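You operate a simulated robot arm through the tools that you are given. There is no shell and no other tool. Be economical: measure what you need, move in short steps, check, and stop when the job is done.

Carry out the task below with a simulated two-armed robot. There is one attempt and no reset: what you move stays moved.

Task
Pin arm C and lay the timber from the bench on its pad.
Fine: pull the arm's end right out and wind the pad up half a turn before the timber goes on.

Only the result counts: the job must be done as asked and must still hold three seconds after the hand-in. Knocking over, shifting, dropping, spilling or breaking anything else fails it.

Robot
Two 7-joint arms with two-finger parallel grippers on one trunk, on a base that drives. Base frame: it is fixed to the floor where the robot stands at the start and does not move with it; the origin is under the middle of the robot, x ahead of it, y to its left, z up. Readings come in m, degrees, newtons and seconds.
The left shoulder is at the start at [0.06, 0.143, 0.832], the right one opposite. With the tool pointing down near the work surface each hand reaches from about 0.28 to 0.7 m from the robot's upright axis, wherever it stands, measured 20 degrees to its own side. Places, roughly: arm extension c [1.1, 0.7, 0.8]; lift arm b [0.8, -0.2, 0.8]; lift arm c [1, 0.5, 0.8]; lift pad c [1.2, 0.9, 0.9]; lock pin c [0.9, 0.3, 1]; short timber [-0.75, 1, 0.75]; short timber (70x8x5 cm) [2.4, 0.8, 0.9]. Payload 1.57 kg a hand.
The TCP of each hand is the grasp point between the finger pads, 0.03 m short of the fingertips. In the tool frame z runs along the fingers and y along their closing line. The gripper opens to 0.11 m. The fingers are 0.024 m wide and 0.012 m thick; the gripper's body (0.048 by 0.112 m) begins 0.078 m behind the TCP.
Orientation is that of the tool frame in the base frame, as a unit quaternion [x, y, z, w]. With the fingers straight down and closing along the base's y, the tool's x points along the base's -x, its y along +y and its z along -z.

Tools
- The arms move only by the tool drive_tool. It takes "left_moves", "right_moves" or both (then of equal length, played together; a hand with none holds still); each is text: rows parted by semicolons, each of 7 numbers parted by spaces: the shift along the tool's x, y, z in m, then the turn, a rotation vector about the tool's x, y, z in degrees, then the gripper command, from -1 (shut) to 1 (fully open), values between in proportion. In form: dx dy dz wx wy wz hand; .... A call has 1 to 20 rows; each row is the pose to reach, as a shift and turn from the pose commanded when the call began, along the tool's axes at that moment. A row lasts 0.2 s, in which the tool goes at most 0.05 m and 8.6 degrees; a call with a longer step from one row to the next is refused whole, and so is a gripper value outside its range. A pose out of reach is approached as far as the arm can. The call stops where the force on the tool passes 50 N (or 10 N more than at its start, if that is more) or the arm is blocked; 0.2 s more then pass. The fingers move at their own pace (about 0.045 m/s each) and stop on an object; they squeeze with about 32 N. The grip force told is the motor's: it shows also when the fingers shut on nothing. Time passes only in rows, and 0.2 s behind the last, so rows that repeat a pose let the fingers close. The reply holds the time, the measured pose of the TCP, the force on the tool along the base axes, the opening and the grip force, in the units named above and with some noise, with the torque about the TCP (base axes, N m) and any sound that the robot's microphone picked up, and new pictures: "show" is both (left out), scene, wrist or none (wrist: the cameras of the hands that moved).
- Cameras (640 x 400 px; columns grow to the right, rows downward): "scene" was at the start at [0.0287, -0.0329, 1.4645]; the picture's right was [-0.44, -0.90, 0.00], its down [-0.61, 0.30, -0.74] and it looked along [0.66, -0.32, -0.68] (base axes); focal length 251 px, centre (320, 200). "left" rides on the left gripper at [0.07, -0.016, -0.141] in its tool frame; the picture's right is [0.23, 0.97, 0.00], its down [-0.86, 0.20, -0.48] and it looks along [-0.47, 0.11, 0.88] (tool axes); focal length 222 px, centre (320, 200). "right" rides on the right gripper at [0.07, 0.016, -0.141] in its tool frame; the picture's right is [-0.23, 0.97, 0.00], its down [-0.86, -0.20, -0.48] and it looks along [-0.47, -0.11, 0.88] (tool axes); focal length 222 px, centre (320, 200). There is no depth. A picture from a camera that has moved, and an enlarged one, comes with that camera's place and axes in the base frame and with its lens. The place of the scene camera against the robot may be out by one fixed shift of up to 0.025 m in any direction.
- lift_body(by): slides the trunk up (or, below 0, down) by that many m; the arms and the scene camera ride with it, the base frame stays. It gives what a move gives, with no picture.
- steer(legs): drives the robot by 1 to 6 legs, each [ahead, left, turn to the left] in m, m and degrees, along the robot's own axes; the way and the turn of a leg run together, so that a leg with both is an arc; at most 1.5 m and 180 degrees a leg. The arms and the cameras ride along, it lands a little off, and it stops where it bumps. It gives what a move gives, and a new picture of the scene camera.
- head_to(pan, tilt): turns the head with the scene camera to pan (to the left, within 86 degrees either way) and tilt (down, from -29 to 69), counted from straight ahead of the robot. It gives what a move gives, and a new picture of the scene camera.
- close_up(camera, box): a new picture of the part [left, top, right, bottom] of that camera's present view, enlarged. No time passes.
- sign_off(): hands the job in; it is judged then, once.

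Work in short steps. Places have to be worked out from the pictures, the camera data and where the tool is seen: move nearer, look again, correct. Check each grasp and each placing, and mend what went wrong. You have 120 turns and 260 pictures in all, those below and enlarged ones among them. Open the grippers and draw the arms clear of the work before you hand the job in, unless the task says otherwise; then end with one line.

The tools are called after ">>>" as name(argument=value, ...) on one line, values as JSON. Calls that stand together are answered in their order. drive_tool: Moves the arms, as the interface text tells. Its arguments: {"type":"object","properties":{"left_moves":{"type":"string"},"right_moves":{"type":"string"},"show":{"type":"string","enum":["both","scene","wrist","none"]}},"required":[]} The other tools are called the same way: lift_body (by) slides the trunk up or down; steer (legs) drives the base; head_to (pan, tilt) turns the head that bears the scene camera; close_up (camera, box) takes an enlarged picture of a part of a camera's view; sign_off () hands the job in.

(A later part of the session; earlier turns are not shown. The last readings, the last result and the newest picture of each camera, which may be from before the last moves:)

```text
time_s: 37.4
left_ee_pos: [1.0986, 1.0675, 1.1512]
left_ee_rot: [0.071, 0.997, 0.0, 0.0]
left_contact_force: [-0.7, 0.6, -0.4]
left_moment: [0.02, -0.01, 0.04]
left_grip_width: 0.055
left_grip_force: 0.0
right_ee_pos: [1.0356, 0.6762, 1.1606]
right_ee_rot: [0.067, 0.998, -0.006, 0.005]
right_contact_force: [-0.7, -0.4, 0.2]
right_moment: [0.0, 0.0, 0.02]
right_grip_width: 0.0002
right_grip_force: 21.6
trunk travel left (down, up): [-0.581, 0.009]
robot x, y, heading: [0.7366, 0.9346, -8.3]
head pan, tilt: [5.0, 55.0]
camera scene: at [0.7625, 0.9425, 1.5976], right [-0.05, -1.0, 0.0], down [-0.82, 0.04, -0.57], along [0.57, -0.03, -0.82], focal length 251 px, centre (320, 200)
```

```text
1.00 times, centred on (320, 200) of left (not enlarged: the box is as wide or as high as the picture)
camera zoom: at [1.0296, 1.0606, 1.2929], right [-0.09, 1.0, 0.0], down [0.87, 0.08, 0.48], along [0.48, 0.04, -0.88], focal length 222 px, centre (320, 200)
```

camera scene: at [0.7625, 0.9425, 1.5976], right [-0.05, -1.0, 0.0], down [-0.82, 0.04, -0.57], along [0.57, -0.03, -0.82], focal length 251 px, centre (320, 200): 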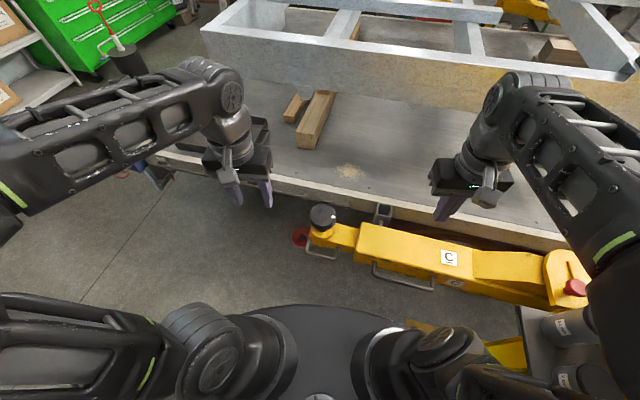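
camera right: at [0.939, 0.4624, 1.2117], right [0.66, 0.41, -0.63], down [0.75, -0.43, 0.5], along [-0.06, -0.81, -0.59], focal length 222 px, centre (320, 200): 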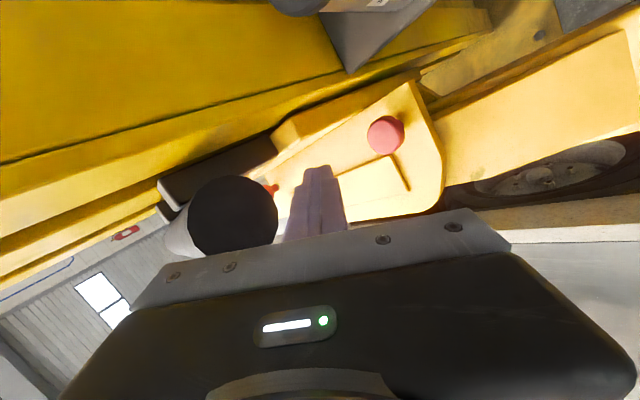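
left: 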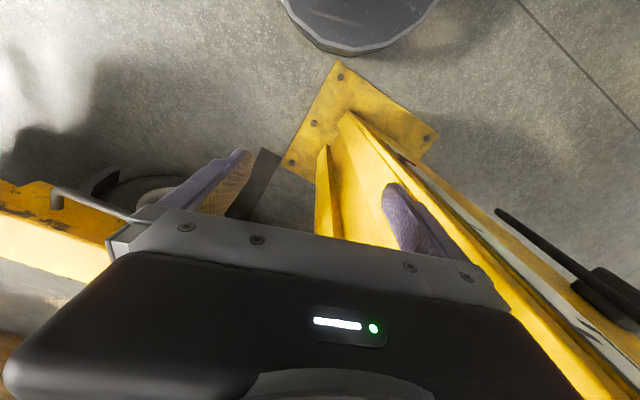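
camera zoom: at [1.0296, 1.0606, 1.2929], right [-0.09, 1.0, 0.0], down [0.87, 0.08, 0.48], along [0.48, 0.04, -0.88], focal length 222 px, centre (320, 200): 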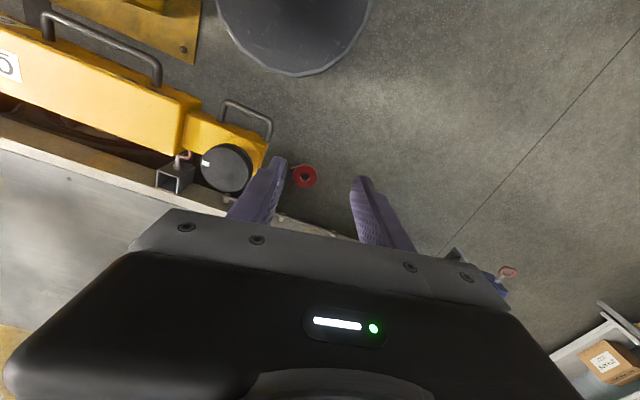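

The handle loop is at z≈0.8, close beside the pad. I plan to grip its inner leg with fingers closing along the arm direction and the hand leaned back to clear the pad. First yaw the left hand to the arm's direction, then lean it.

>>> drive_tool(left_moves="0.02 -0.02 0 0 0 8 0; 0.04 -0.05 0 0 0 16 0", show="none")

>>> drive_tool(left_moves="0.02 -0.02 0.03 0 -8 0 0; 0.04 -0.05 0.06 0 -16 0 0; 0.06 -0.08 0.09 0 -24 0 0; 0.08 -0.11 0.11 0 -32 0 0; 0.08 -0.13 0.14 0 -37 0 0", show="both")

```text
time_s: 38.0
left_ee_pos: [1.0519, 1.022, 1.1523]
left_ee_rot: [0.209, 0.978, 0.0, -0.001]
left_contact_force: [-0.7, 0.3, 0.1]
left_moment: [-0.01, 0.01, 0.01]
left_grip_width: 0.0552
left_grip_force: 0.1
right_ee_pos: [1.0355, 0.6765, 1.1599]
right_ee_rot: [0.068, 0.998, -0.006, 0.006]
right_contact_force: [-0.7, -0.7, 0.3]
right_moment: [0.02, 0.03, 0.03]
right_grip_width: 0.0
right_grip_force: 21.2
trunk travel left (down, up): [-0.581, 0.009]
robot x, y, heading: [0.7355, 0.9383, -8.2]
head pan, tilt: [5.0, 55.0]
```

```text
time_s: 39.2
left_ee_pos: [0.9227, 0.8438, 1.0567]
left_ee_rot: [0.196, 0.926, -0.064, 0.316]
left_contact_force: [-2.3, -0.9, -3.7]
left_moment: [0.0, -0.38, 0.09]
left_grip_width: 0.0551
left_grip_force: 0.0
left hand out of reach, approached as far as the arm can: row 2, 3, 4, 5
right_ee_pos: [1.0373, 0.676, 1.1598]
right_ee_rot: [0.067, 0.998, -0.006, 0.006]
right_contact_force: [-0.9, 0.6, 0.2]
right_moment: [-0.04, -0.02, 0.0]
right_grip_width: 0.0004
right_grip_force: 21.4
trunk travel left (down, up): [-0.581, 0.009]
robot x, y, heading: [0.7355, 0.9392, -7.9]
head pan, tilt: [5.0, 55.0]
camera scene: at [0.7648, 0.9414, 1.5975], right [-0.05, -1.0, 0.0], down [-0.82, 0.04, -0.57], along [0.57, -0.03, -0.82], focal length 251 px, centre (320, 200)
camera left: at [0.7879, 0.8862, 1.1267], right [0.23, 0.96, -0.13], down [0.43, 0.02, 0.9], along [0.87, -0.26, -0.41], focal length 222 px, centre (320, 200)
```

scene: 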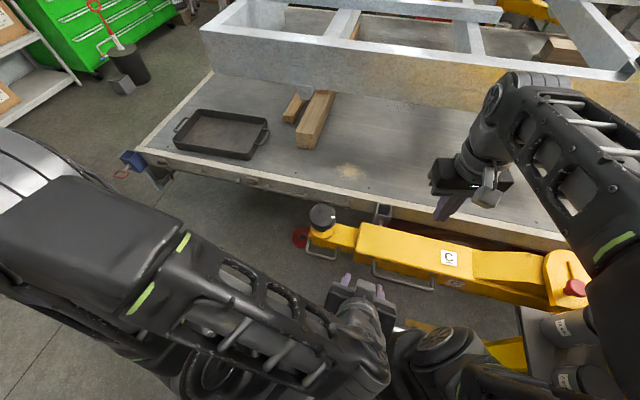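
left: 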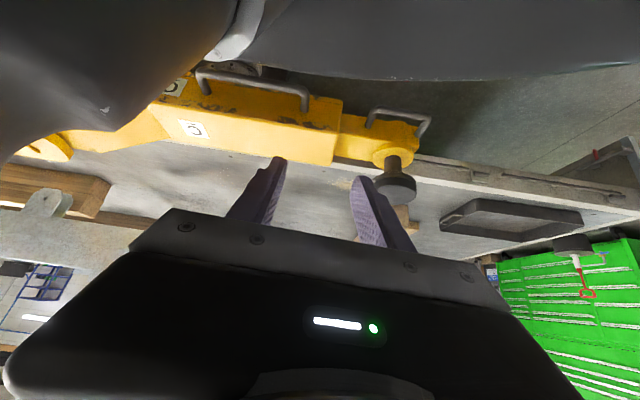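

The leaned hand is too close to the trunk. I back the robot 0.18 m for room.

>>> steer(legs=[[-0.18, 0.1, 0]])

>>> drive_tool(left_moves="0 0 0.03 0 0 0 0; 0 0 0.06 0 0 0 0; 0 0 0.1 0 0 0 0", show="wrist")

```text
time_s: 40.8
left_ee_pos: [0.7536, 0.9681, 1.0556]
left_ee_rot: [0.197, 0.928, -0.065, 0.311]
left_contact_force: [-0.1, 0.8, -0.1]
left_moment: [0.0, -0.02, -0.01]
left_grip_width: 0.0548
left_grip_force: 0.0
right_ee_pos: [0.8706, 0.8031, 1.1605]
right_ee_rot: [0.069, 0.998, -0.006, 0.007]
right_contact_force: [-0.8, 0.5, 0.4]
right_moment: [-0.02, -0.05, 0.03]
right_grip_width: 0.0001
right_grip_force: 21.5
trunk travel left (down, up): [-0.581, 0.009]
robot x, y, heading: [0.57, 1.0659, -7.8]
head pan, tilt: [5.0, 55.0]
camera scene: at [0.5966, 1.0679, 1.5976], right [-0.05, -1.0, 0.0], down [-0.82, 0.04, -0.57], along [0.57, -0.03, -0.82], focal length 251 px, centre (320, 200)
```

scene: 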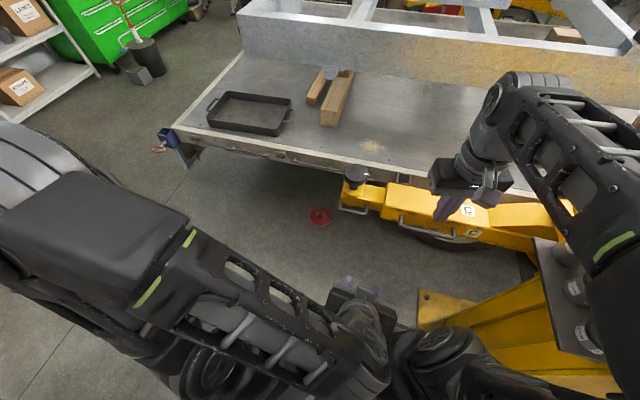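

```text
time_s: 41.6
left_ee_pos: [0.8107, 0.9414, 0.9743]
left_ee_rot: [0.197, 0.929, -0.063, 0.308]
left_contact_force: [-0.5, 0.7, -0.4]
left_moment: [0.01, 0.05, 0.02]
left_grip_width: 0.0548
left_grip_force: 0.0
left hand out of reach, approached as far as the arm can: row 1, 2, 3
right_ee_pos: [0.8721, 0.8009, 1.1607]
right_ee_rot: [0.068, 0.998, -0.006, 0.006]
right_contact_force: [0.5, 0.5, -0.1]
right_moment: [-0.02, 0.06, 0.03]
right_grip_width: 0.0
right_grip_force: 21.7
trunk travel left (down, up): [-0.581, 0.009]
robot x, y, heading: [0.5726, 1.0631, -8.1]
head pan, tilt: [5.0, 55.0]
camera left: at [0.6764, 0.9827, 1.0459], right [0.23, 0.97, -0.13], down [0.44, 0.02, 0.9], along [0.87, -0.26, -0.42], focal length 222 px, centre (320, 200)
```

left: 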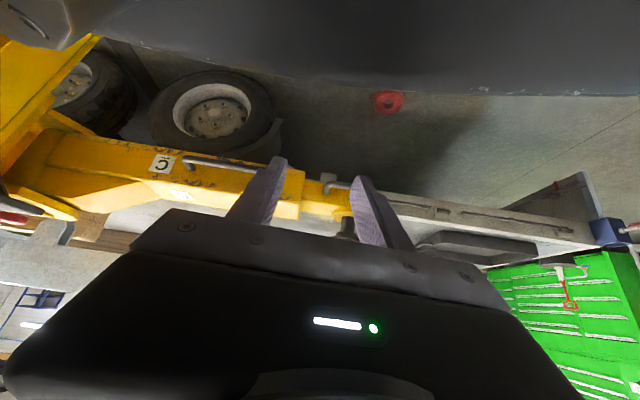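

I lower the trunk for better reach and move the right hand aside.

>>> drive_tool(right_moves="0 -0.04 0 0 0 0 -1; 0 -0.08 0 0 0 0 -1; 0 -0.12 0 0 0 0 -1", left_moves="-0.02 0.03 0 0 0 0 0; -0.04 0.06 0 0 0 0 0; -0.06 0.06 0 0 0 0 0", show="none")

>>> lift_body(by=-0.1)

>>> close_up(camera="left", box=[0, 0, 640, 400])

>>> close_up(camera="scene", box=[200, 100, 520, 300])

```text
time_s: 42.4
left_ee_pos: [0.8809, 0.9661, 1.0158]
left_ee_rot: [0.197, 0.928, -0.062, 0.309]
left_contact_force: [0.1, -0.8, -0.1]
left_moment: [-0.03, -0.03, 0.02]
left_grip_width: 0.0549
left_grip_force: 0.1
left hand out of reach, approached as far as the arm can: row 1, 2, 3
right_ee_pos: [0.855, 0.6826, 1.1614]
right_ee_rot: [0.066, 0.998, -0.006, 0.006]
right_contact_force: [-0.3, 0.2, -0.9]
right_moment: [0.03, 0.02, 0.01]
right_grip_width: 0.0001
right_grip_force: 21.2
trunk travel left (down, up): [-0.581, 0.009]
robot x, y, heading: [0.5774, 1.0628, -8.2]
head pan, tilt: [5.0, 55.0]
```

```text
time_s: 43.8
left_ee_pos: [0.8813, 0.9654, 0.9148]
left_ee_rot: [0.197, 0.928, -0.064, 0.309]
left_contact_force: [0.3, -0.9, 0.4]
left_moment: [0.0, -0.01, 0.0]
left_grip_width: 0.0549
left_grip_force: 0.0
right_ee_pos: [0.8542, 0.6828, 1.0611]
right_ee_rot: [0.068, 0.998, -0.006, 0.006]
right_contact_force: [0.3, 0.2, 0.1]
right_moment: [-0.04, 0.01, 0.02]
right_grip_width: 0.0003
right_grip_force: 21.5
trunk travel left (down, up): [-0.481, 0.109]
robot x, y, heading: [0.5753, 1.0606, -8.1]
head pan, tilt: [5.0, 55.0]
```

```text
1.00 times, centred on (320, 200) of left (not enlarged: the box is as wide or as high as the picture)
camera zoom: at [0.7472, 1.0088, 0.9868], right [0.23, 0.96, -0.13], down [0.44, 0.02, 0.9], along [0.87, -0.26, -0.42], focal length 222 px, centre (320, 200)
```

zoom: 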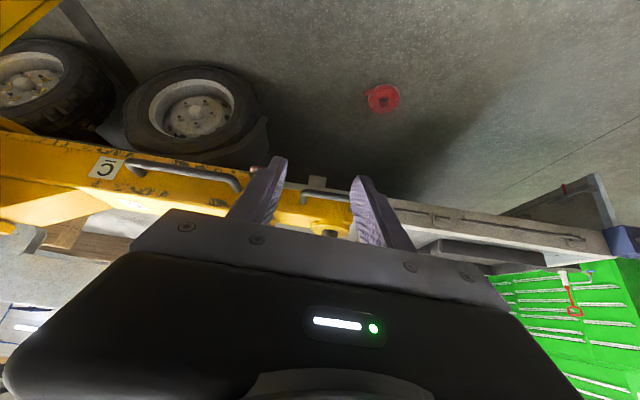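

```text
2.00 times, centred on (360, 200) of scene
camera zoom: at [0.5978, 1.067, 1.4976], right [-0.05, -1.0, 0.0], down [-0.82, 0.04, -0.57], along [0.57, -0.03, -0.82], focal length 502 px, centre (240, 200)
```

zoom: 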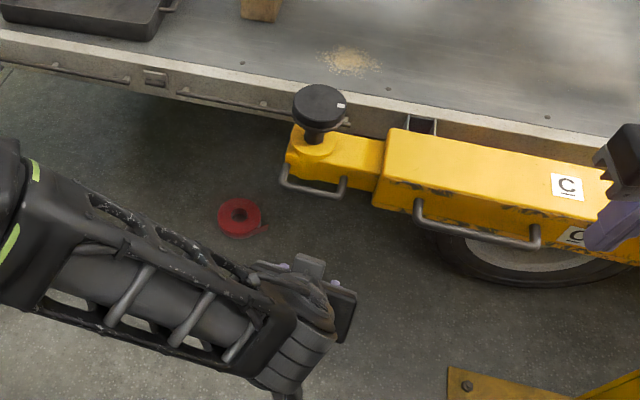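

Handle's inner corner triangulates to ≈(1.09,0.866,0.807) from both cameras. I move to a 10 cm standoff along the finger direction.

>>> drive_tool(left_moves="-0.035 0 0.03 0 0 0 0.1; -0.07 0 0.06 0 0 0 0.1; -0.105 -0.005 0.09 0 0 0 0.1; -0.134 -0.007 0.125 0 0 0 0.1", show="both")

>>> close_up(camera="left", box=[200, 80, 440, 230])

>>> close_up(camera="scene", box=[300, 120, 460, 220])

```text
time_s: 44.8
left_ee_pos: [1.0467, 0.8871, 0.8934]
left_ee_rot: [0.197, 0.929, -0.062, 0.308]
left_contact_force: [0.1, -0.4, -0.5]
left_moment: [0.0, 0.0, 0.01]
left_grip_width: 0.0603
left_grip_force: 0.1
right_ee_pos: [0.8553, 0.6832, 1.0613]
right_ee_rot: [0.068, 0.998, -0.006, 0.006]
right_contact_force: [-0.1, -0.3, 0.2]
right_moment: [-0.01, 0.0, 0.02]
right_grip_width: 0.0
right_grip_force: 21.9
trunk travel left (down, up): [-0.481, 0.109]
robot x, y, heading: [0.5748, 1.0619, -7.8]
head pan, tilt: [5.0, 55.0]
camera scene: at [0.5986, 1.0665, 1.4976], right [-0.05, -1.0, 0.0], down [-0.82, 0.04, -0.57], along [0.57, -0.03, -0.82], focal length 251 px, centre (320, 200)
camera left: at [0.9124, 0.9294, 0.9656], right [0.23, 0.96, -0.13], down [0.44, 0.02, 0.9], along [0.87, -0.26, -0.42], focal length 222 px, centre (320, 200)
```

scene: 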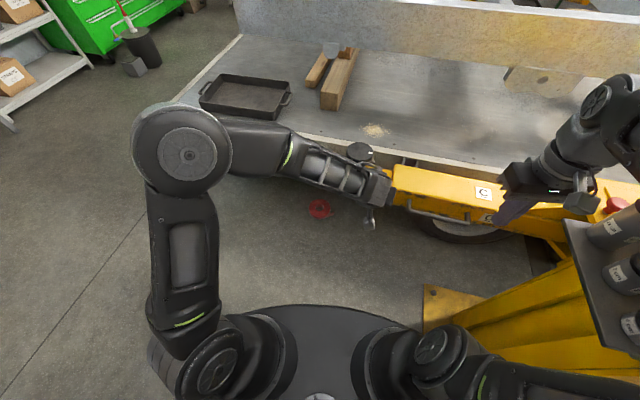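
left: 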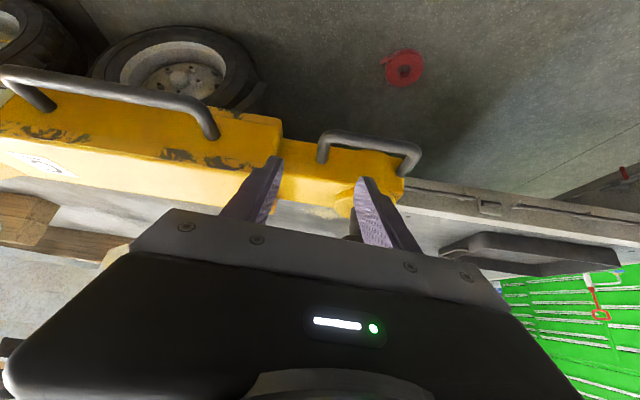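

```text
2.67 times, centred on (320, 155) of left
camera zoom: at [0.9124, 0.9294, 0.9656], right [0.23, 0.96, -0.13], down [0.44, 0.02, 0.9], along [0.87, -0.26, -0.42], focal length 592 px, centre (320, 320)
```

zoom: 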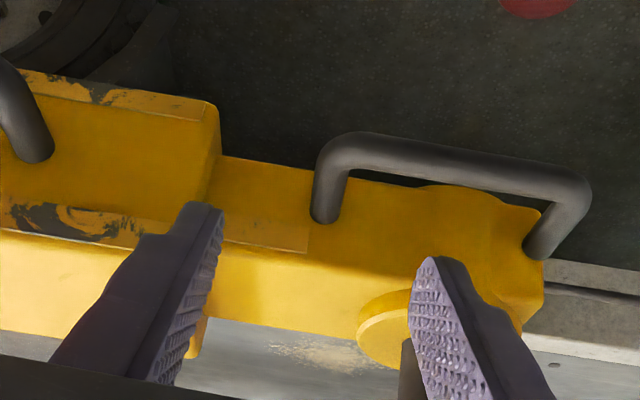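

```text
4.00 times, centred on (380, 170) of scene
camera zoom: at [0.5986, 1.0665, 1.4976], right [-0.05, -1.0, 0.0], down [-0.82, 0.04, -0.57], along [0.57, -0.03, -0.82], focal length 1004 px, centre (80, 320)
```

zoom: 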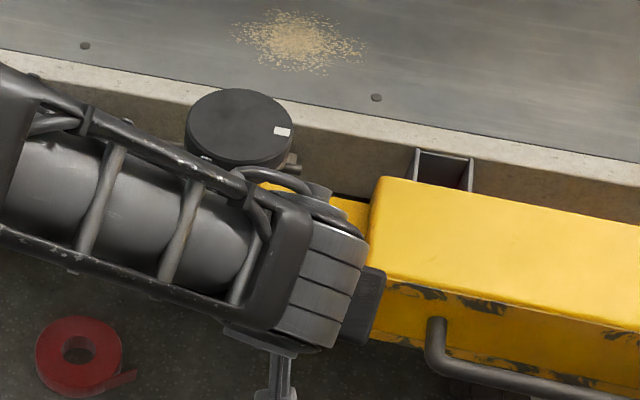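

The inner leg lies right between the finger tips' line. Advance ~0.1 m along the tool and close.

>>> drive_tool(left_moves="0 0.003 0.03 0 0 0 0.1; 0 0.003 0.06 0 0 0 0.1; 0 0.003 0.085 0 0 0 0.1; 0 0.003 0.1 0 0 0 0.1; 0 0.003 0.1 0 0 0 -1; 0 0.003 0.1 0 0 0 -1; 0 0.003 0.1 0 0 0 -1; 0 0.003 0.1 0 0 0 -1; 0 0.003 0.1 0 0 0 -1", show="wrist")

>>> close_up(camera="left", box=[200, 80, 440, 230])

```text
time_s: 46.8
left_ee_pos: [1.1018, 0.8664, 0.8153]
left_ee_rot: [0.197, 0.928, -0.063, 0.309]
left_contact_force: [4.6, 8.0, 6.0]
left_moment: [0.37, 0.1, 0.12]
left_grip_width: 0.0152
left_grip_force: 31.1
right_ee_pos: [0.8551, 0.6839, 1.0611]
right_ee_rot: [0.068, 0.998, -0.006, 0.005]
right_contact_force: [0.9, -0.2, 0.1]
right_moment: [0.0, 0.02, -0.01]
right_grip_width: 0.0
right_grip_force: 21.3
trunk travel left (down, up): [-0.481, 0.109]
robot x, y, heading: [0.5698, 1.0639, -8.1]
head pan, tilt: [5.0, 55.0]
camera left: at [0.9677, 0.9087, 0.8865], right [0.23, 0.97, -0.13], down [0.44, 0.02, 0.9], along [0.87, -0.26, -0.42], focal length 222 px, centre (320, 200)
```

left: 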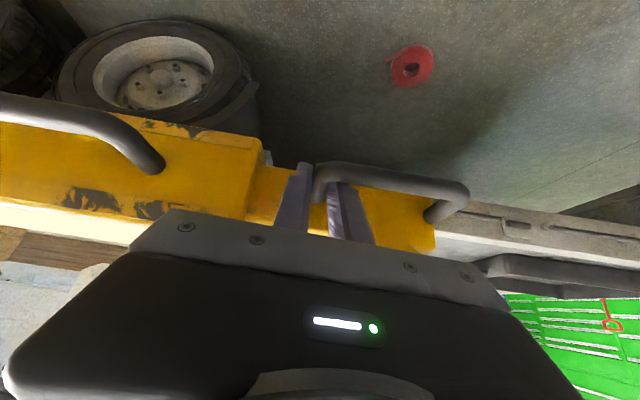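

```text
2.67 times, centred on (320, 155) of left
camera zoom: at [0.9677, 0.9087, 0.8865], right [0.23, 0.97, -0.13], down [0.44, 0.02, 0.9], along [0.87, -0.26, -0.42], focal length 592 px, centre (320, 320)
```

zoom: 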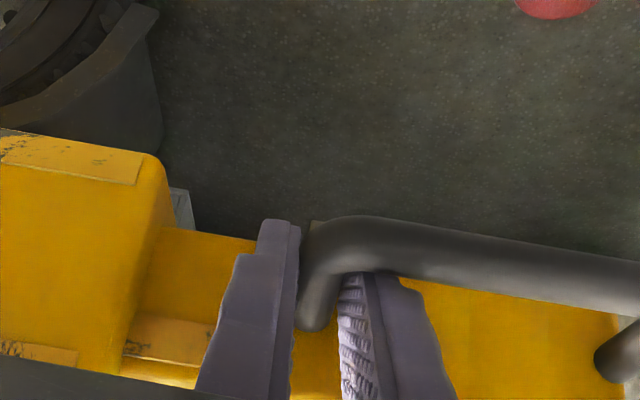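

Leg gripped (15 mm). Pull along the arm direction slowly.

>>> drive_tool(left_moves="0 0.01 0 0 0 0 -1; 0 0.02 0 0 0 0 -1; 0 0.03 0 0 0 0 -1; 0 0.04 0 0 0 0 -1; 0 0.05 0 0 0 0 -1; 0 0.06 0 0 0 0 -1", show="wrist")

```text
time_s: 48.2
left_ee_pos: [1.1233, 0.9232, 0.8156]
left_ee_rot: [0.196, 0.929, -0.062, 0.309]
left_contact_force: [-22.7, 1.1, 10.2]
left_moment: [-0.15, 0.54, 0.4]
left_grip_width: 0.0147
left_grip_force: 31.2
right_ee_pos: [0.8513, 0.683, 1.0625]
right_ee_rot: [0.068, 0.998, -0.006, 0.007]
right_contact_force: [0.1, -0.1, -0.4]
right_moment: [-0.02, 0.01, -0.02]
right_grip_width: 0.0
right_grip_force: 21.9
trunk travel left (down, up): [-0.481, 0.109]
robot x, y, heading: [0.571, 1.0641, -7.8]
head pan, tilt: [5.0, 55.0]
camera left: at [0.9891, 0.9649, 0.8869], right [0.23, 0.97, -0.13], down [0.44, 0.02, 0.9], along [0.87, -0.26, -0.42], focal length 222 px, centre (320, 200)
```

left: 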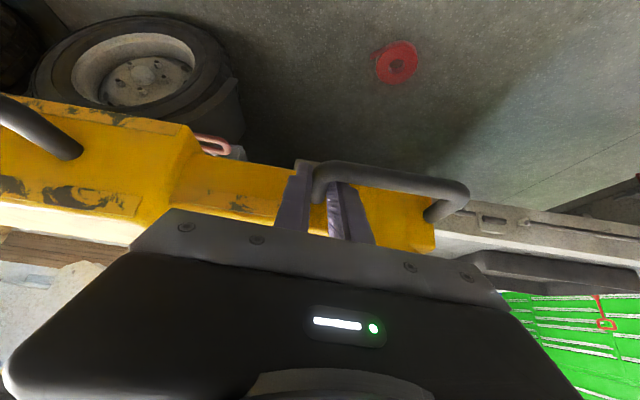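

It slides freely; the true slide direction is a bit less in x (≈(0.35,0.935)). I continue along the corrected direction.

>>> drive_tool(left_moves="0.0033 0.02 -0.0025 0 0 0 -1; 0.0042 0.04 -0.0031 0 0 0 -1; 0.0051 0.06 -0.0038 0 0 0 -1; 0.006 0.08 -0.0045 0 0 0 -1; 0.0069 0.1 -0.0052 0 0 0 -1; 0.0078 0.12 -0.0058 0 0 0 -1", show="wrist")

```text
time_s: 49.6
left_ee_pos: [1.1638, 1.0387, 0.815]
left_ee_rot: [0.195, 0.929, -0.06, 0.309]
left_contact_force: [-22.9, 5.3, -3.4]
left_moment: [0.11, 0.26, 0.7]
left_grip_width: 0.0147
left_grip_force: 30.3
right_ee_pos: [0.8533, 0.6852, 1.0619]
right_ee_rot: [0.067, 0.998, -0.007, 0.007]
right_contact_force: [-0.7, 0.6, -0.5]
right_moment: [-0.03, 0.0, -0.03]
right_grip_width: 0.0
right_grip_force: 21.4
trunk travel left (down, up): [-0.481, 0.109]
robot x, y, heading: [0.5691, 1.0629, -8.1]
head pan, tilt: [5.0, 55.0]
camera left: at [1.0299, 1.0799, 0.8873], right [0.22, 0.97, -0.13], down [0.44, 0.02, 0.9], along [0.87, -0.25, -0.43], focal length 222 px, centre (320, 200)
```

left: 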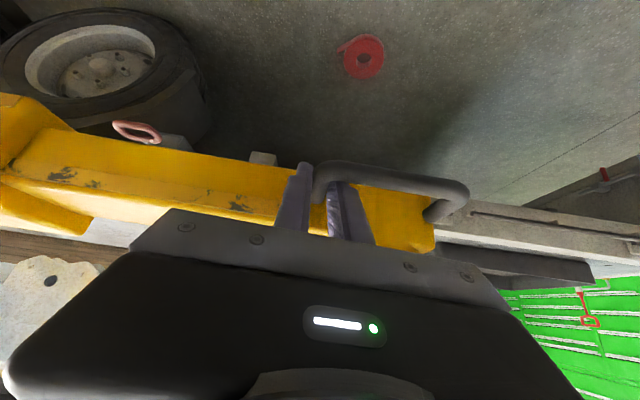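

Continue, still moving freely.

>>> drive_tool(left_moves="0.0044 0.02 -0.0033 0 0 0 -1; 0.0056 0.04 -0.0042 0 0 0 -1; 0.0068 0.06 -0.0051 0 0 0 -1; 0.008 0.08 -0.006 0 0 0 -1; 0.0092 0.1 -0.0069 0 0 0 -1; 0.0104 0.12 -0.0078 0 0 0 -1", show="both")

```text
time_s: 51.0
left_ee_pos: [1.2019, 1.1539, 0.8141]
left_ee_rot: [0.193, 0.93, -0.06, 0.308]
left_contact_force: [-0.6, -1.7, -13.4]
left_moment: [0.25, 0.61, 0.86]
left_grip_width: 0.0145
left_grip_force: 30.9
right_ee_pos: [0.8567, 0.6846, 1.0613]
right_ee_rot: [0.067, 0.998, -0.006, 0.005]
right_contact_force: [0.9, 1.3, -0.2]
right_moment: [-0.01, 0.0, -0.02]
right_grip_width: 0.0001
right_grip_force: 21.5
trunk travel left (down, up): [-0.481, 0.109]
robot x, y, heading: [0.5724, 1.0609, -8.3]
head pan, tilt: [5.0, 55.0]
camera scene: at [0.5996, 1.0676, 1.4976], right [-0.05, -1.0, 0.0], down [-0.82, 0.04, -0.57], along [0.57, -0.03, -0.82], focal length 251 px, centre (320, 200)
camera left: at [1.0686, 1.1943, 0.8881], right [0.22, 0.97, -0.13], down [0.44, 0.02, 0.9], along [0.87, -0.25, -0.43], focal length 222 px, centre (320, 200)
```

scene: 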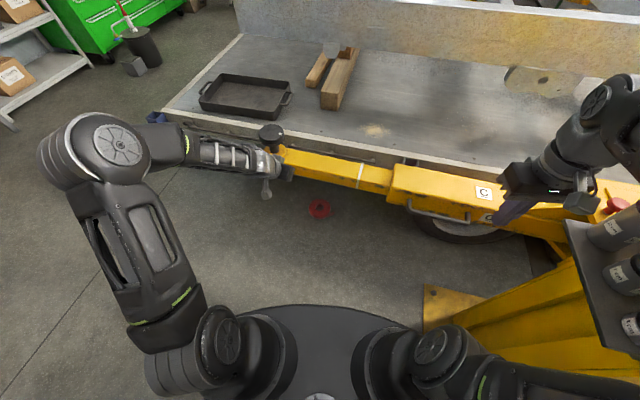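
left: 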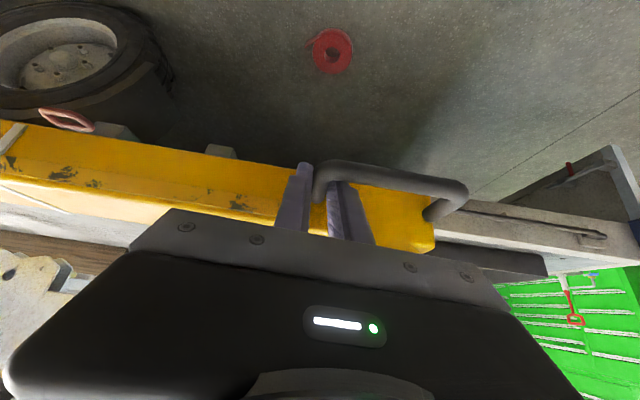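

A band mark has come out on the extension; keep pulling to the stop.

>>> drive_tool(left_moves="0.001 0.02 -0.0008 0 0 0 -1; 0.0022 0.04 -0.0016 0 0 0 -1; 0.0034 0.06 -0.0025 0 0 0 -1; 0.0046 0.08 -0.0034 0 0 0 -1; 0.0058 0.1 -0.0043 0 0 0 -1", show="scene")

```text
time_s: 52.0
left_ee_pos: [1.2239, 1.2082, 0.8161]
left_ee_rot: [0.202, 0.927, -0.075, 0.306]
left_contact_force: [-4.3, -6.5, 3.7]
left_moment: [0.05, 0.79, 0.95]
left_grip_width: 0.0155
left_grip_force: 31.2
right_ee_pos: [0.8531, 0.6831, 1.0627]
right_ee_rot: [0.068, 0.998, -0.007, 0.007]
right_contact_force: [0.5, 1.6, 0.3]
right_moment: [-0.04, 0.03, 0.02]
right_grip_width: 0.0
right_grip_force: 21.1
trunk travel left (down, up): [-0.481, 0.109]
robot x, y, heading: [0.5727, 1.0597, -8.0]
head pan, tilt: [5.0, 55.0]
stopped in row 5 (left hand): the force on the tool passed its limit at 57 N (the readings are from after the stop); the commanded pose is now the measured one
camera scene: at [0.5969, 1.0673, 1.4981], right [-0.05, -1.0, 0.0], down [-0.82, 0.04, -0.57], along [0.57, -0.03, -0.82], focal length 251 px, centre (320, 200)
```

scene: 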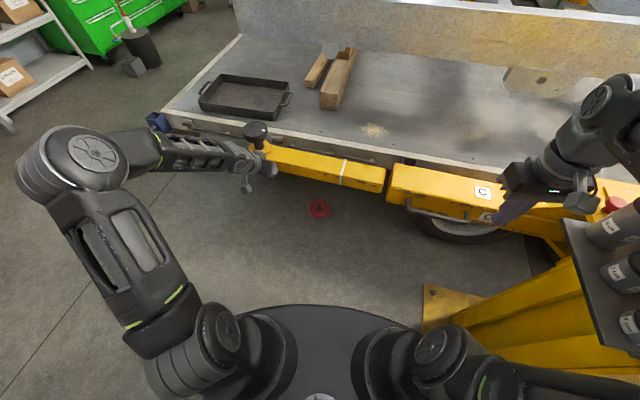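

The extension's inner end looks strange near the tube mouth; enlarge to check whether it's still seated.

>>> close_up(camera="scene", box=[230, 100, 470, 250])

>>> close_up(camera="left", box=[0, 0, 640, 400])

```text
2.67 times, centred on (350, 175) of scene
camera zoom: at [0.5969, 1.0673, 1.4981], right [-0.05, -1.0, 0.0], down [-0.82, 0.04, -0.57], along [0.57, -0.03, -0.82], focal length 669 px, centre (240, 267)
```

zoom: 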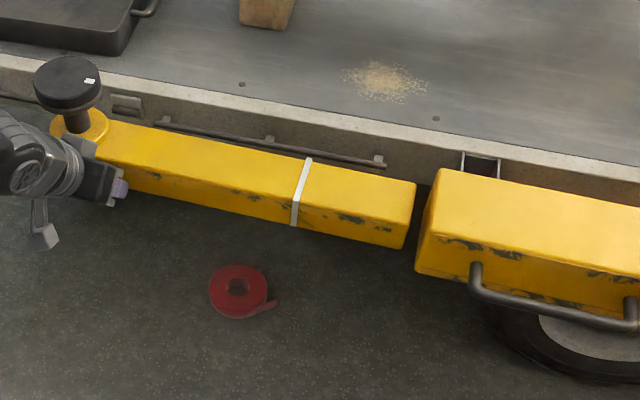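

```text
1.00 times, centred on (320, 200) of left (not enlarged: the box is as wide or as high as the picture)
camera zoom: at [1.0908, 1.2539, 0.8885], right [0.24, 0.96, -0.15], down [0.45, 0.03, 0.89], along [0.86, -0.28, -0.43], focal length 222 px, centre (320, 200)
```

zoom: 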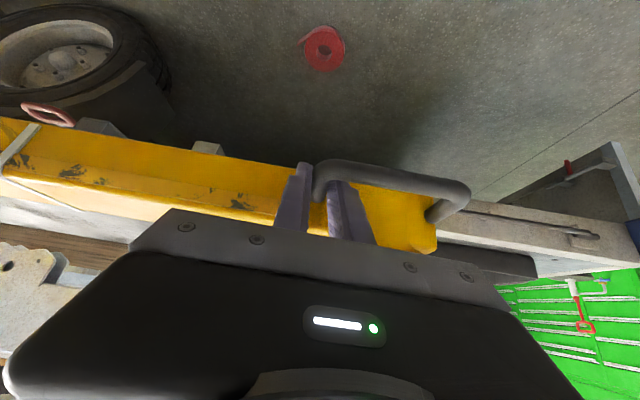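

The extension appears to have a gap to the tube, yet the hand carries almost no weight (3.7 N), and a hard stop was felt. I test whether it's still guided by nudging up 6 mm.

>>> drive_tool(left_moves="-0.0018 0 -0.0024 0 0 0 -1; -0.0036 0 -0.0048 0 0 0 -1; -0.0036 0 -0.0048 0 0 0 -1", show="scene")

>>> close_up(camera="scene", box=[230, 100, 470, 250])

```text
time_s: 52.8
left_ee_pos: [1.2222, 1.2089, 0.819]
left_ee_rot: [0.202, 0.929, -0.073, 0.303]
left_contact_force: [-7.6, -12.1, -21.6]
left_moment: [-0.03, 0.32, 0.81]
left_grip_width: 0.0152
left_grip_force: 31.1
right_ee_pos: [0.8554, 0.681, 1.0616]
right_ee_rot: [0.069, 0.998, -0.005, 0.005]
right_contact_force: [0.2, -0.1, 0.0]
right_moment: [-0.02, 0.0, 0.0]
right_grip_width: 0.0001
right_grip_force: 21.2
trunk travel left (down, up): [-0.481, 0.109]
robot x, y, heading: [0.5704, 1.0585, -8.4]
head pan, tilt: [5.0, 55.0]
camera scene: at [0.5994, 1.0657, 1.4973], right [-0.05, -1.0, 0.0], down [-0.82, 0.05, -0.57], along [0.57, -0.03, -0.82], focal length 251 px, centre (320, 200)
```

scene: 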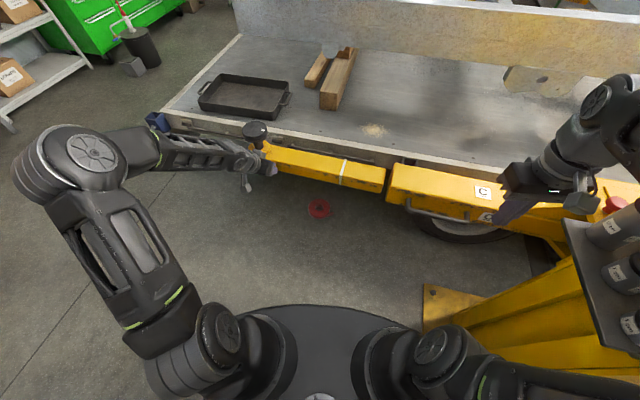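

```text
2.67 times, centred on (350, 175) of scene
camera zoom: at [0.5994, 1.0657, 1.4973], right [-0.05, -1.0, 0.0], down [-0.82, 0.05, -0.57], along [0.57, -0.03, -0.82], focal length 669 px, centre (240, 267)
```

zoom: 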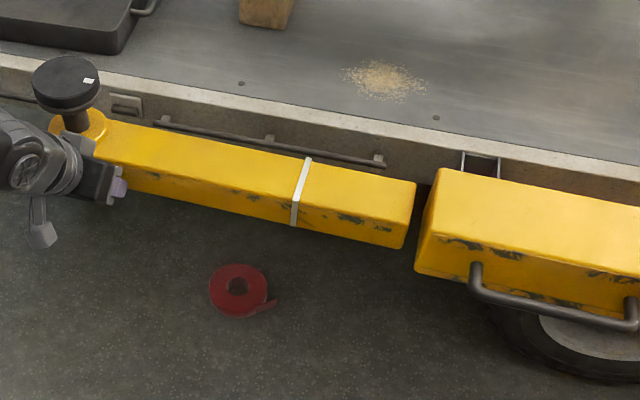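

A 3 mm lift raises the force by over 20 N, so it's still guided and at its end stop. I undo the nudge, release and back off along the fingers.

>>> drive_tool(left_moves="0.0018 0 0.0024 0 0 0 -1; 0.003 0 0.004 0 0 0 -1; 0.003 0 0.004 0 0 0 0.2; 0.003 0 0.004 0 0 0 0.2; 0.003 0 0.004 0 0 0 0.2; 0.003 0 0.004 0 0 0 0.2; 0.003 0 -0.03 0 0 0 0.2; 0.003 0 -0.07 0 0 0 0.2; 0.003 0 -0.11 0 0 0 0.2; 0.003 0 -0.15 0 0 0 0.2", show="both")

```text
time_s: 55.0
left_ee_pos: [1.1385, 1.2478, 0.941]
left_ee_rot: [0.203, 0.927, -0.073, 0.306]
left_contact_force: [-1.3, 0.0, 0.0]
left_moment: [-0.02, -0.01, -0.02]
left_grip_width: 0.0661
left_grip_force: 0.0
right_ee_pos: [0.8534, 0.682, 1.0609]
right_ee_rot: [0.069, 0.998, -0.006, 0.006]
right_contact_force: [-0.2, 0.0, 0.6]
right_moment: [-0.03, 0.0, 0.0]
right_grip_width: 0.0
right_grip_force: 21.5
trunk travel left (down, up): [-0.481, 0.109]
robot x, y, heading: [0.5704, 1.0634, -8.3]
head pan, tilt: [5.0, 55.0]
camera scene: at [0.5968, 1.066, 1.4976], right [-0.05, -1.0, 0.0], down [-0.82, 0.05, -0.57], along [0.57, -0.03, -0.82], focal length 251 px, centre (320, 200)
camera left: at [1.0063, 1.2927, 1.012], right [0.24, 0.96, -0.15], down [0.45, 0.02, 0.89], along [0.86, -0.28, -0.43], focal length 222 px, centre (320, 200)
```

scene: 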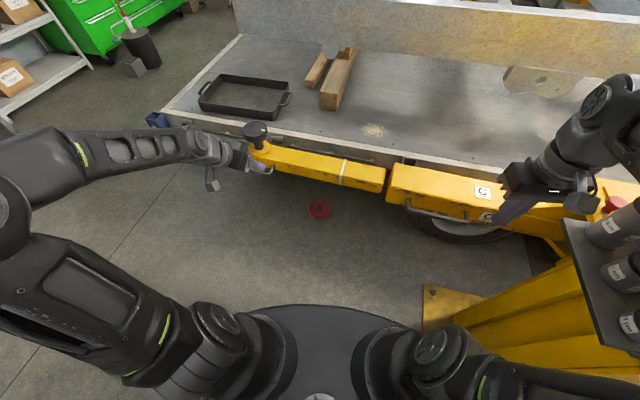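
left: 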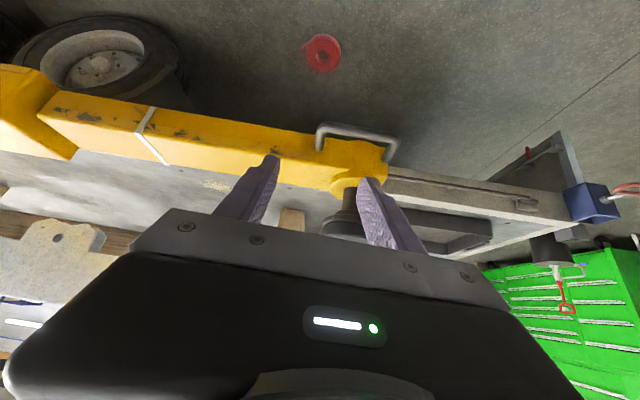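

Extension remains out. Next the pad (≈(1.29,1.25,0.93)). I raise and straighten the left hand, then drive closer.

>>> drive_tool(left_moves="-0.02 0 -0.04 0 4 0 0.5; -0.03 0 -0.085 0 12 0 1; -0.04 0 -0.13 0 20 0 1; -0.045 0 -0.175 0 28 0 1; -0.047 0 -0.215 0 36 0 1; -0.047 0 -0.215 0 37 0 1", show="none")

>>> steer(legs=[[0.18, 0, 0]])

```text
time_s: 56.4
left_ee_pos: [1.0833, 1.2803, 1.0822]
left_ee_rot: [0.218, 0.975, -0.034, 0.04]
left_contact_force: [0.8, -0.1, -0.2]
left_moment: [-0.05, 0.06, -0.01]
left_grip_width: 0.11
left_grip_force: 0.2
left hand out of reach, approached as far as the arm can: row 5, 6
right_ee_pos: [0.8558, 0.6826, 1.0593]
right_ee_rot: [0.069, 0.998, -0.006, 0.005]
right_contact_force: [0.3, 0.6, -0.4]
right_moment: [-0.01, 0.09, 0.01]
right_grip_width: 0.0001
right_grip_force: 21.2
trunk travel left (down, up): [-0.481, 0.109]
robot x, y, heading: [0.5717, 1.0596, -8.1]
head pan, tilt: [5.0, 55.0]
```

```text
time_s: 57.9
left_ee_pos: [1.2618, 1.253, 1.0827]
left_ee_rot: [0.219, 0.974, -0.035, 0.04]
left_contact_force: [0.4, 0.4, 1.1]
left_moment: [-0.02, 0.02, -0.01]
left_grip_width: 0.1098
left_grip_force: 0.0
right_ee_pos: [1.0332, 0.6567, 1.0605]
right_ee_rot: [0.069, 0.998, -0.006, 0.006]
right_contact_force: [0.4, 0.1, 0.0]
right_moment: [0.01, 0.03, -0.03]
right_grip_width: 0.0001
right_grip_force: 21.6
trunk travel left (down, up): [-0.481, 0.109]
robot x, y, heading: [0.7511, 1.0386, -8.2]
head pan, tilt: [5.0, 55.0]
camera scene: at [0.7793, 1.0404, 1.4975], right [-0.06, -1.0, 0.0], down [-0.82, 0.05, -0.57], along [0.57, -0.03, -0.82], focal length 251 px, centre (320, 200)
```

scene: 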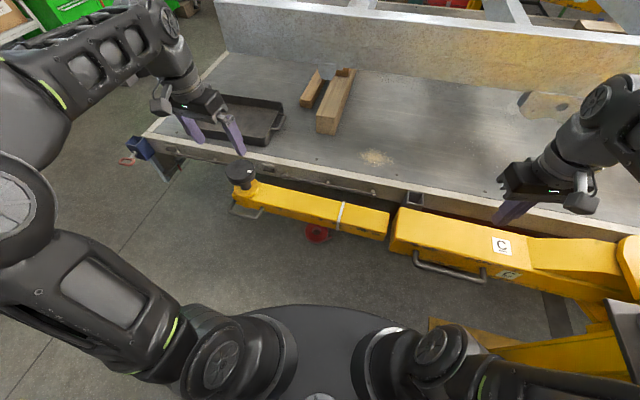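

Pad in view under the left hand. Level the tool, then yaw it clockwise for the winding start.

>>> drive_tool(left_moves="0 0 0 -2.9 5.3 0 1; 0 0 0 -2.9 5.3 0 1", show="none")

>>> drive_tool(left_moves="0 0 0 0 0 8 1; 0 0 0 0 0 16 1; 0 0 0 0 0 24 1; 0 0 0 0 0 28 1; 0 0 0 0 0 28 1", show="both")

>>> close_up(camera="scene", box=[190, 130, 350, 230])

```text
time_s: 58.5
left_ee_pos: [1.2624, 1.2532, 1.0825]
left_ee_rot: [0.219, 0.974, -0.033, 0.04]
left_contact_force: [-0.4, -0.2, -0.1]
left_moment: [0.03, 0.03, 0.0]
left_grip_width: 0.1101
left_grip_force: 0.1
left hand out of reach, approached as far as the arm can: row 1, 2
right_ee_pos: [1.033, 0.6562, 1.062]
right_ee_rot: [0.07, 0.998, -0.005, 0.006]
right_contact_force: [-0.1, 0.2, 0.1]
right_moment: [0.0, 0.02, -0.01]
right_grip_width: 0.0
right_grip_force: 21.2
trunk travel left (down, up): [-0.481, 0.109]
robot x, y, heading: [0.7502, 1.0365, -8.4]
head pan, tilt: [5.0, 55.0]
```

```text
time_s: 59.7
left_ee_pos: [1.2612, 1.2533, 1.0824]
left_ee_rot: [0.449, 0.892, -0.023, 0.046]
left_contact_force: [0.2, -0.7, -0.6]
left_moment: [-0.01, -0.02, -0.03]
left_grip_width: 0.1101
left_grip_force: 0.1
right_ee_pos: [1.0334, 0.6555, 1.061]
right_ee_rot: [0.07, 0.998, -0.006, 0.005]
right_contact_force: [-0.6, -0.6, -0.3]
right_moment: [-0.01, 0.04, 0.03]
right_grip_width: 0.0
right_grip_force: 21.1
trunk travel left (down, up): [-0.481, 0.109]
robot x, y, heading: [0.7509, 1.033, -8.3]
head pan, tilt: [5.0, 55.0]
camera scene: at [0.7779, 1.0406, 1.4976], right [-0.06, -1.0, 0.0], down [-0.82, 0.05, -0.57], along [0.57, -0.03, -0.82], focal length 251 px, centre (320, 200)
camera left: at [1.2, 1.3113, 1.2159], right [0.65, 0.76, -0.02], down [0.64, -0.52, 0.57], along [0.42, -0.38, -0.82], focal length 222 px, centre (320, 200)
```

scene: 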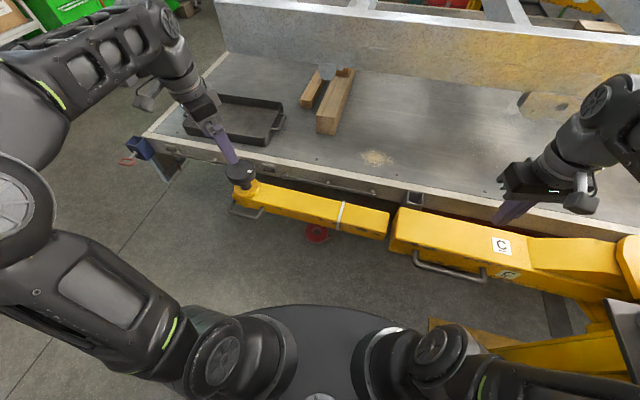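
left: 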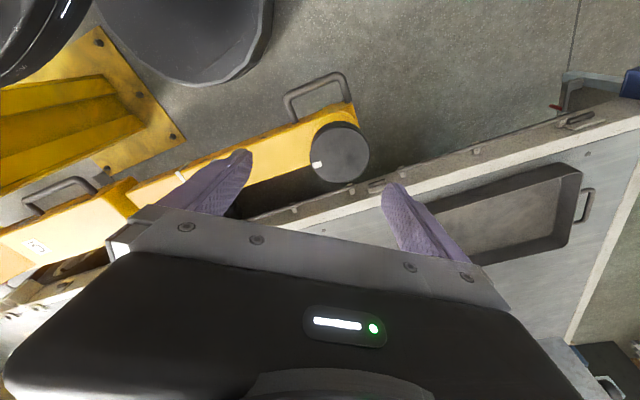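

```text
4.00 times, centred on (270, 180) of scene
camera zoom: at [0.7779, 1.0406, 1.4976], right [-0.06, -1.0, 0.0], down [-0.82, 0.05, -0.57], along [0.57, -0.03, -0.82], focal length 1004 px, centre (520, 280)
```

zoom: 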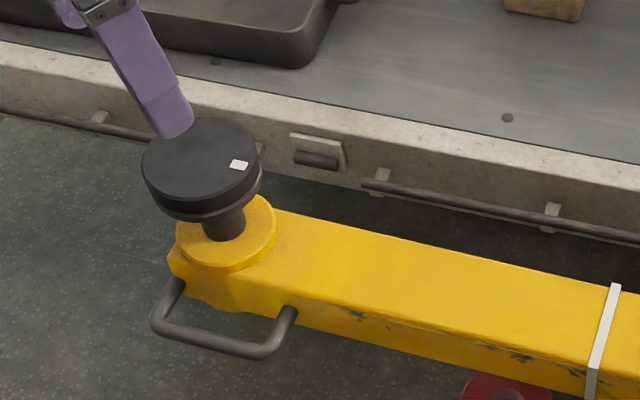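

Pad ≈(1.297,1.251), top ≈0.935, Ø≈0.08; its white mark points to −y now. I go to a hover with the tool levelled and check centring.

>>> drive_tool(left_moves="-0.007 0.014 0.04 0 2 0 1; -0.0147 0.0277 0.07 0 5 0 1; -0.0147 0.0277 0.082 0 5.9 0 1; -0.0147 0.0277 0.082 0 5.9 0 1", show="both")

```text
time_s: 60.7
left_ee_pos: [1.2982, 1.2513, 1.0033]
left_ee_rot: [0.45, 0.893, 0.0, 0.002]
left_contact_force: [0.6, 0.2, 0.2]
left_moment: [-0.01, 0.0, 0.03]
left_grip_width: 0.1104
left_grip_force: 0.0
right_ee_pos: [1.0323, 0.6566, 1.0612]
right_ee_rot: [0.07, 0.997, -0.005, 0.006]
right_contact_force: [0.3, -0.2, -0.7]
right_moment: [0.02, 0.0, -0.03]
right_grip_width: 0.0001
right_grip_force: 21.3
trunk travel left (down, up): [-0.481, 0.109]
robot x, y, heading: [0.7562, 1.035, -8.3]
head pan, tilt: [5.0, 55.0]
camera scene: at [0.7779, 1.0406, 1.4976], right [-0.06, -1.0, 0.0], down [-0.82, 0.05, -0.57], along [0.57, -0.03, -0.82], focal length 251 px, centre (320, 200)
camera left: at [1.2448, 1.2981, 1.1445], right [0.65, 0.76, 0.0], down [0.67, -0.57, 0.48], along [0.37, -0.31, -0.88], focal length 222 px, centre (320, 200)
```

scene: 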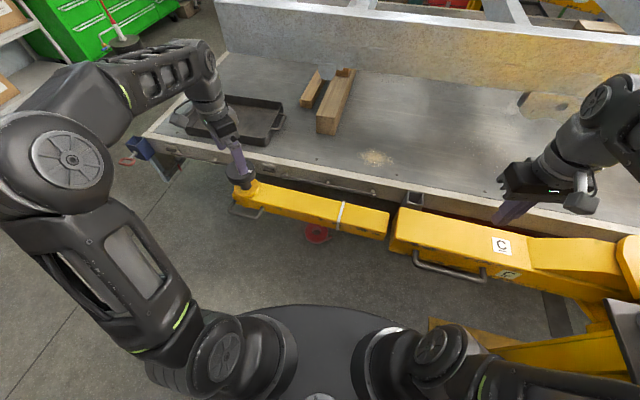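
left: 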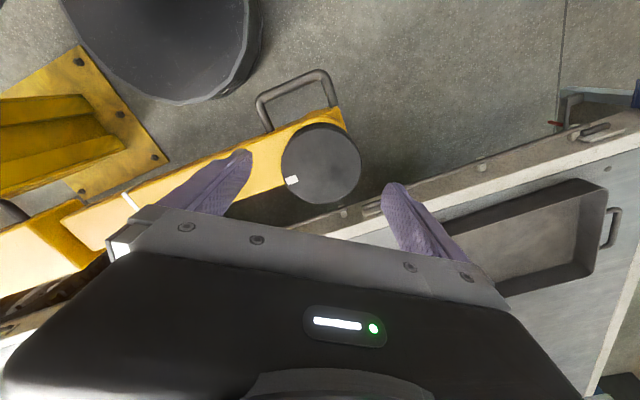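

Pad centre from the wrist: (1.302,1.251). Lower to disc level and close.

>>> drive_tool(left_moves="-0.0024 0.0032 0.03 0 0 0 1; -0.0024 0.0032 0.06 0 0 0 1; -0.0024 0.0032 0.076 0 0 0 1; -0.0024 0.0032 0.076 0 0 0 -0.2; -0.0024 0.0032 0.076 0 0 0 -1; -0.0024 0.0032 0.076 0 0 0 -1", show="wrist")

>>> close_up(camera="scene", box=[190, 130, 350, 230])

```text
time_s: 62.1
left_ee_pos: [1.3019, 1.2508, 0.9266]
left_ee_rot: [0.449, 0.894, 0.0, 0.001]
left_contact_force: [1.0, 2.0, -1.8]
left_moment: [0.14, -0.26, 0.07]
left_grip_width: 0.0841
left_grip_force: 24.6
right_ee_pos: [1.0335, 0.6562, 1.0616]
right_ee_rot: [0.069, 0.998, -0.006, 0.005]
right_contact_force: [0.7, 0.9, 0.5]
right_moment: [0.0, -0.01, -0.03]
right_grip_width: 0.0
right_grip_force: 20.9
trunk travel left (down, up): [-0.481, 0.109]
robot x, y, heading: [0.7557, 1.0368, -8.3]
head pan, tilt: [5.0, 55.0]
camera left: at [1.2484, 1.2986, 1.0682], right [0.65, 0.76, 0.0], down [0.67, -0.57, 0.48], along [0.37, -0.31, -0.88], focal length 222 px, centre (320, 200)
```

left: 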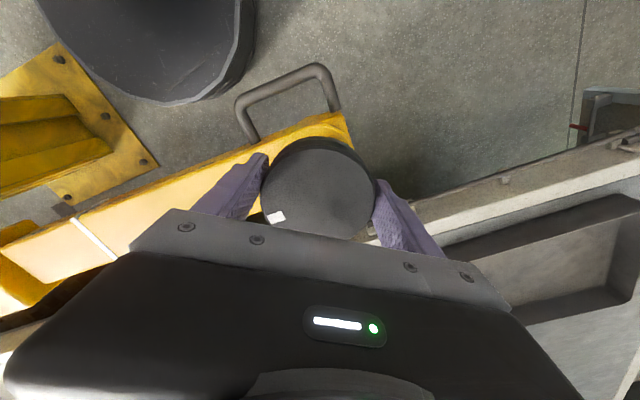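

```text
4.00 times, centred on (270, 180) of scene
camera zoom: at [0.7783, 1.041, 1.4975], right [-0.06, -1.0, 0.0], down [-0.82, 0.05, -0.57], along [0.57, -0.03, -0.82], focal length 1004 px, centre (520, 280)
```

zoom: 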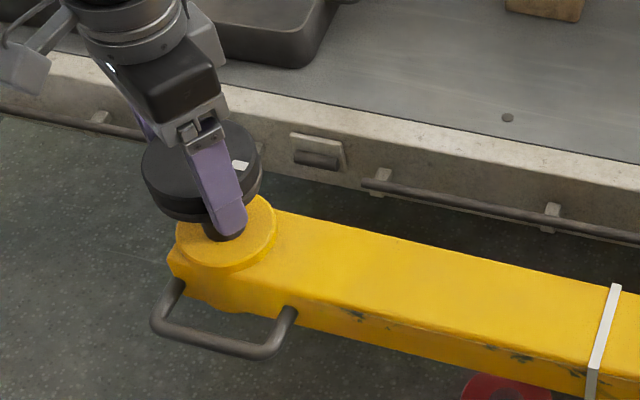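

Pad gripped (84 mm). Turn it counter-clockwise (seen from above), which should raise a right-hand thread; watch z force and the mark.

>>> drive_tool(left_moves="0 0 0 0 0 -8.2 -1; 0 0 0 0 0 -16.4 -1; 0 0 0 0 0 -24.6 -1; 0 0 0 0 0 -32.8 -1; 0 0 0 0 0 -41 -1; 0 0 0 0 0 -49.2 -1; 0 0 0 0 0 -57.4 -1; 0 0 0 0 0 -65.6 -1; 0 0 0 0 0 -73.8 -1; 0 0 0 0 0 -82 -1; 0 0 0 0 0 -90 -1; 0 0 0 0 0 -90 -1", show="wrist")

>>> close_up(camera="scene", box=[190, 130, 350, 230])

```text
time_s: 64.7
left_ee_pos: [1.3018, 1.2412, 0.9281]
left_ee_rot: [-0.312, 0.95, -0.004, 0.0]
left_contact_force: [-16.2, -42.3, -7.5]
left_moment: [1.46, 0.94, -0.17]
left_grip_width: 0.0837
left_grip_force: 45.2
right_ee_pos: [1.0313, 0.6528, 1.0593]
right_ee_rot: [0.07, 0.998, -0.004, 0.006]
right_contact_force: [-0.4, 1.1, -0.1]
right_moment: [-0.02, 0.03, 0.0]
right_grip_width: 0.0001
right_grip_force: 21.6
trunk travel left (down, up): [-0.481, 0.109]
robot x, y, heading: [0.7501, 1.0361, -8.1]
head pan, tilt: [5.0, 55.0]
camera left: at [1.2559, 1.1887, 1.0705], right [-0.76, 0.65, 0.0], down [0.57, 0.67, 0.47], along [0.31, 0.36, -0.88], focal length 222 px, centre (320, 200)
```

left: 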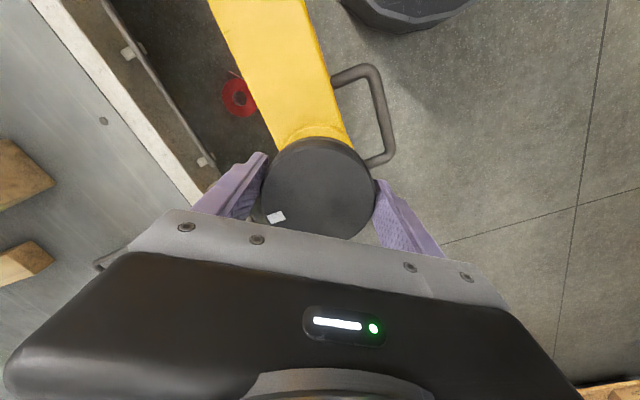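

```text
4.00 times, centred on (270, 180) of scene
camera zoom: at [0.7767, 1.035, 1.4976], right [-0.06, -1.0, 0.0], down [-0.82, 0.05, -0.57], along [0.57, -0.03, -0.82], focal length 1004 px, centre (520, 280)
```

zoom: 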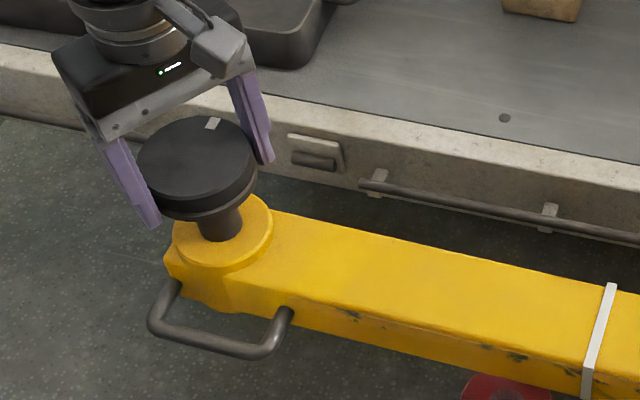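

Pad rotated 90° CCW (mark moved to +x side). The sideways force shows that the true axis is at (1.306,1.245). I relieve the force, open, and lift off.

>>> drive_tool(left_moves="0.0057 -0.0077 0 0 0 -90 -1", show="none")

```text
refused: row 1 steps farther than a row can; nothing moved
```

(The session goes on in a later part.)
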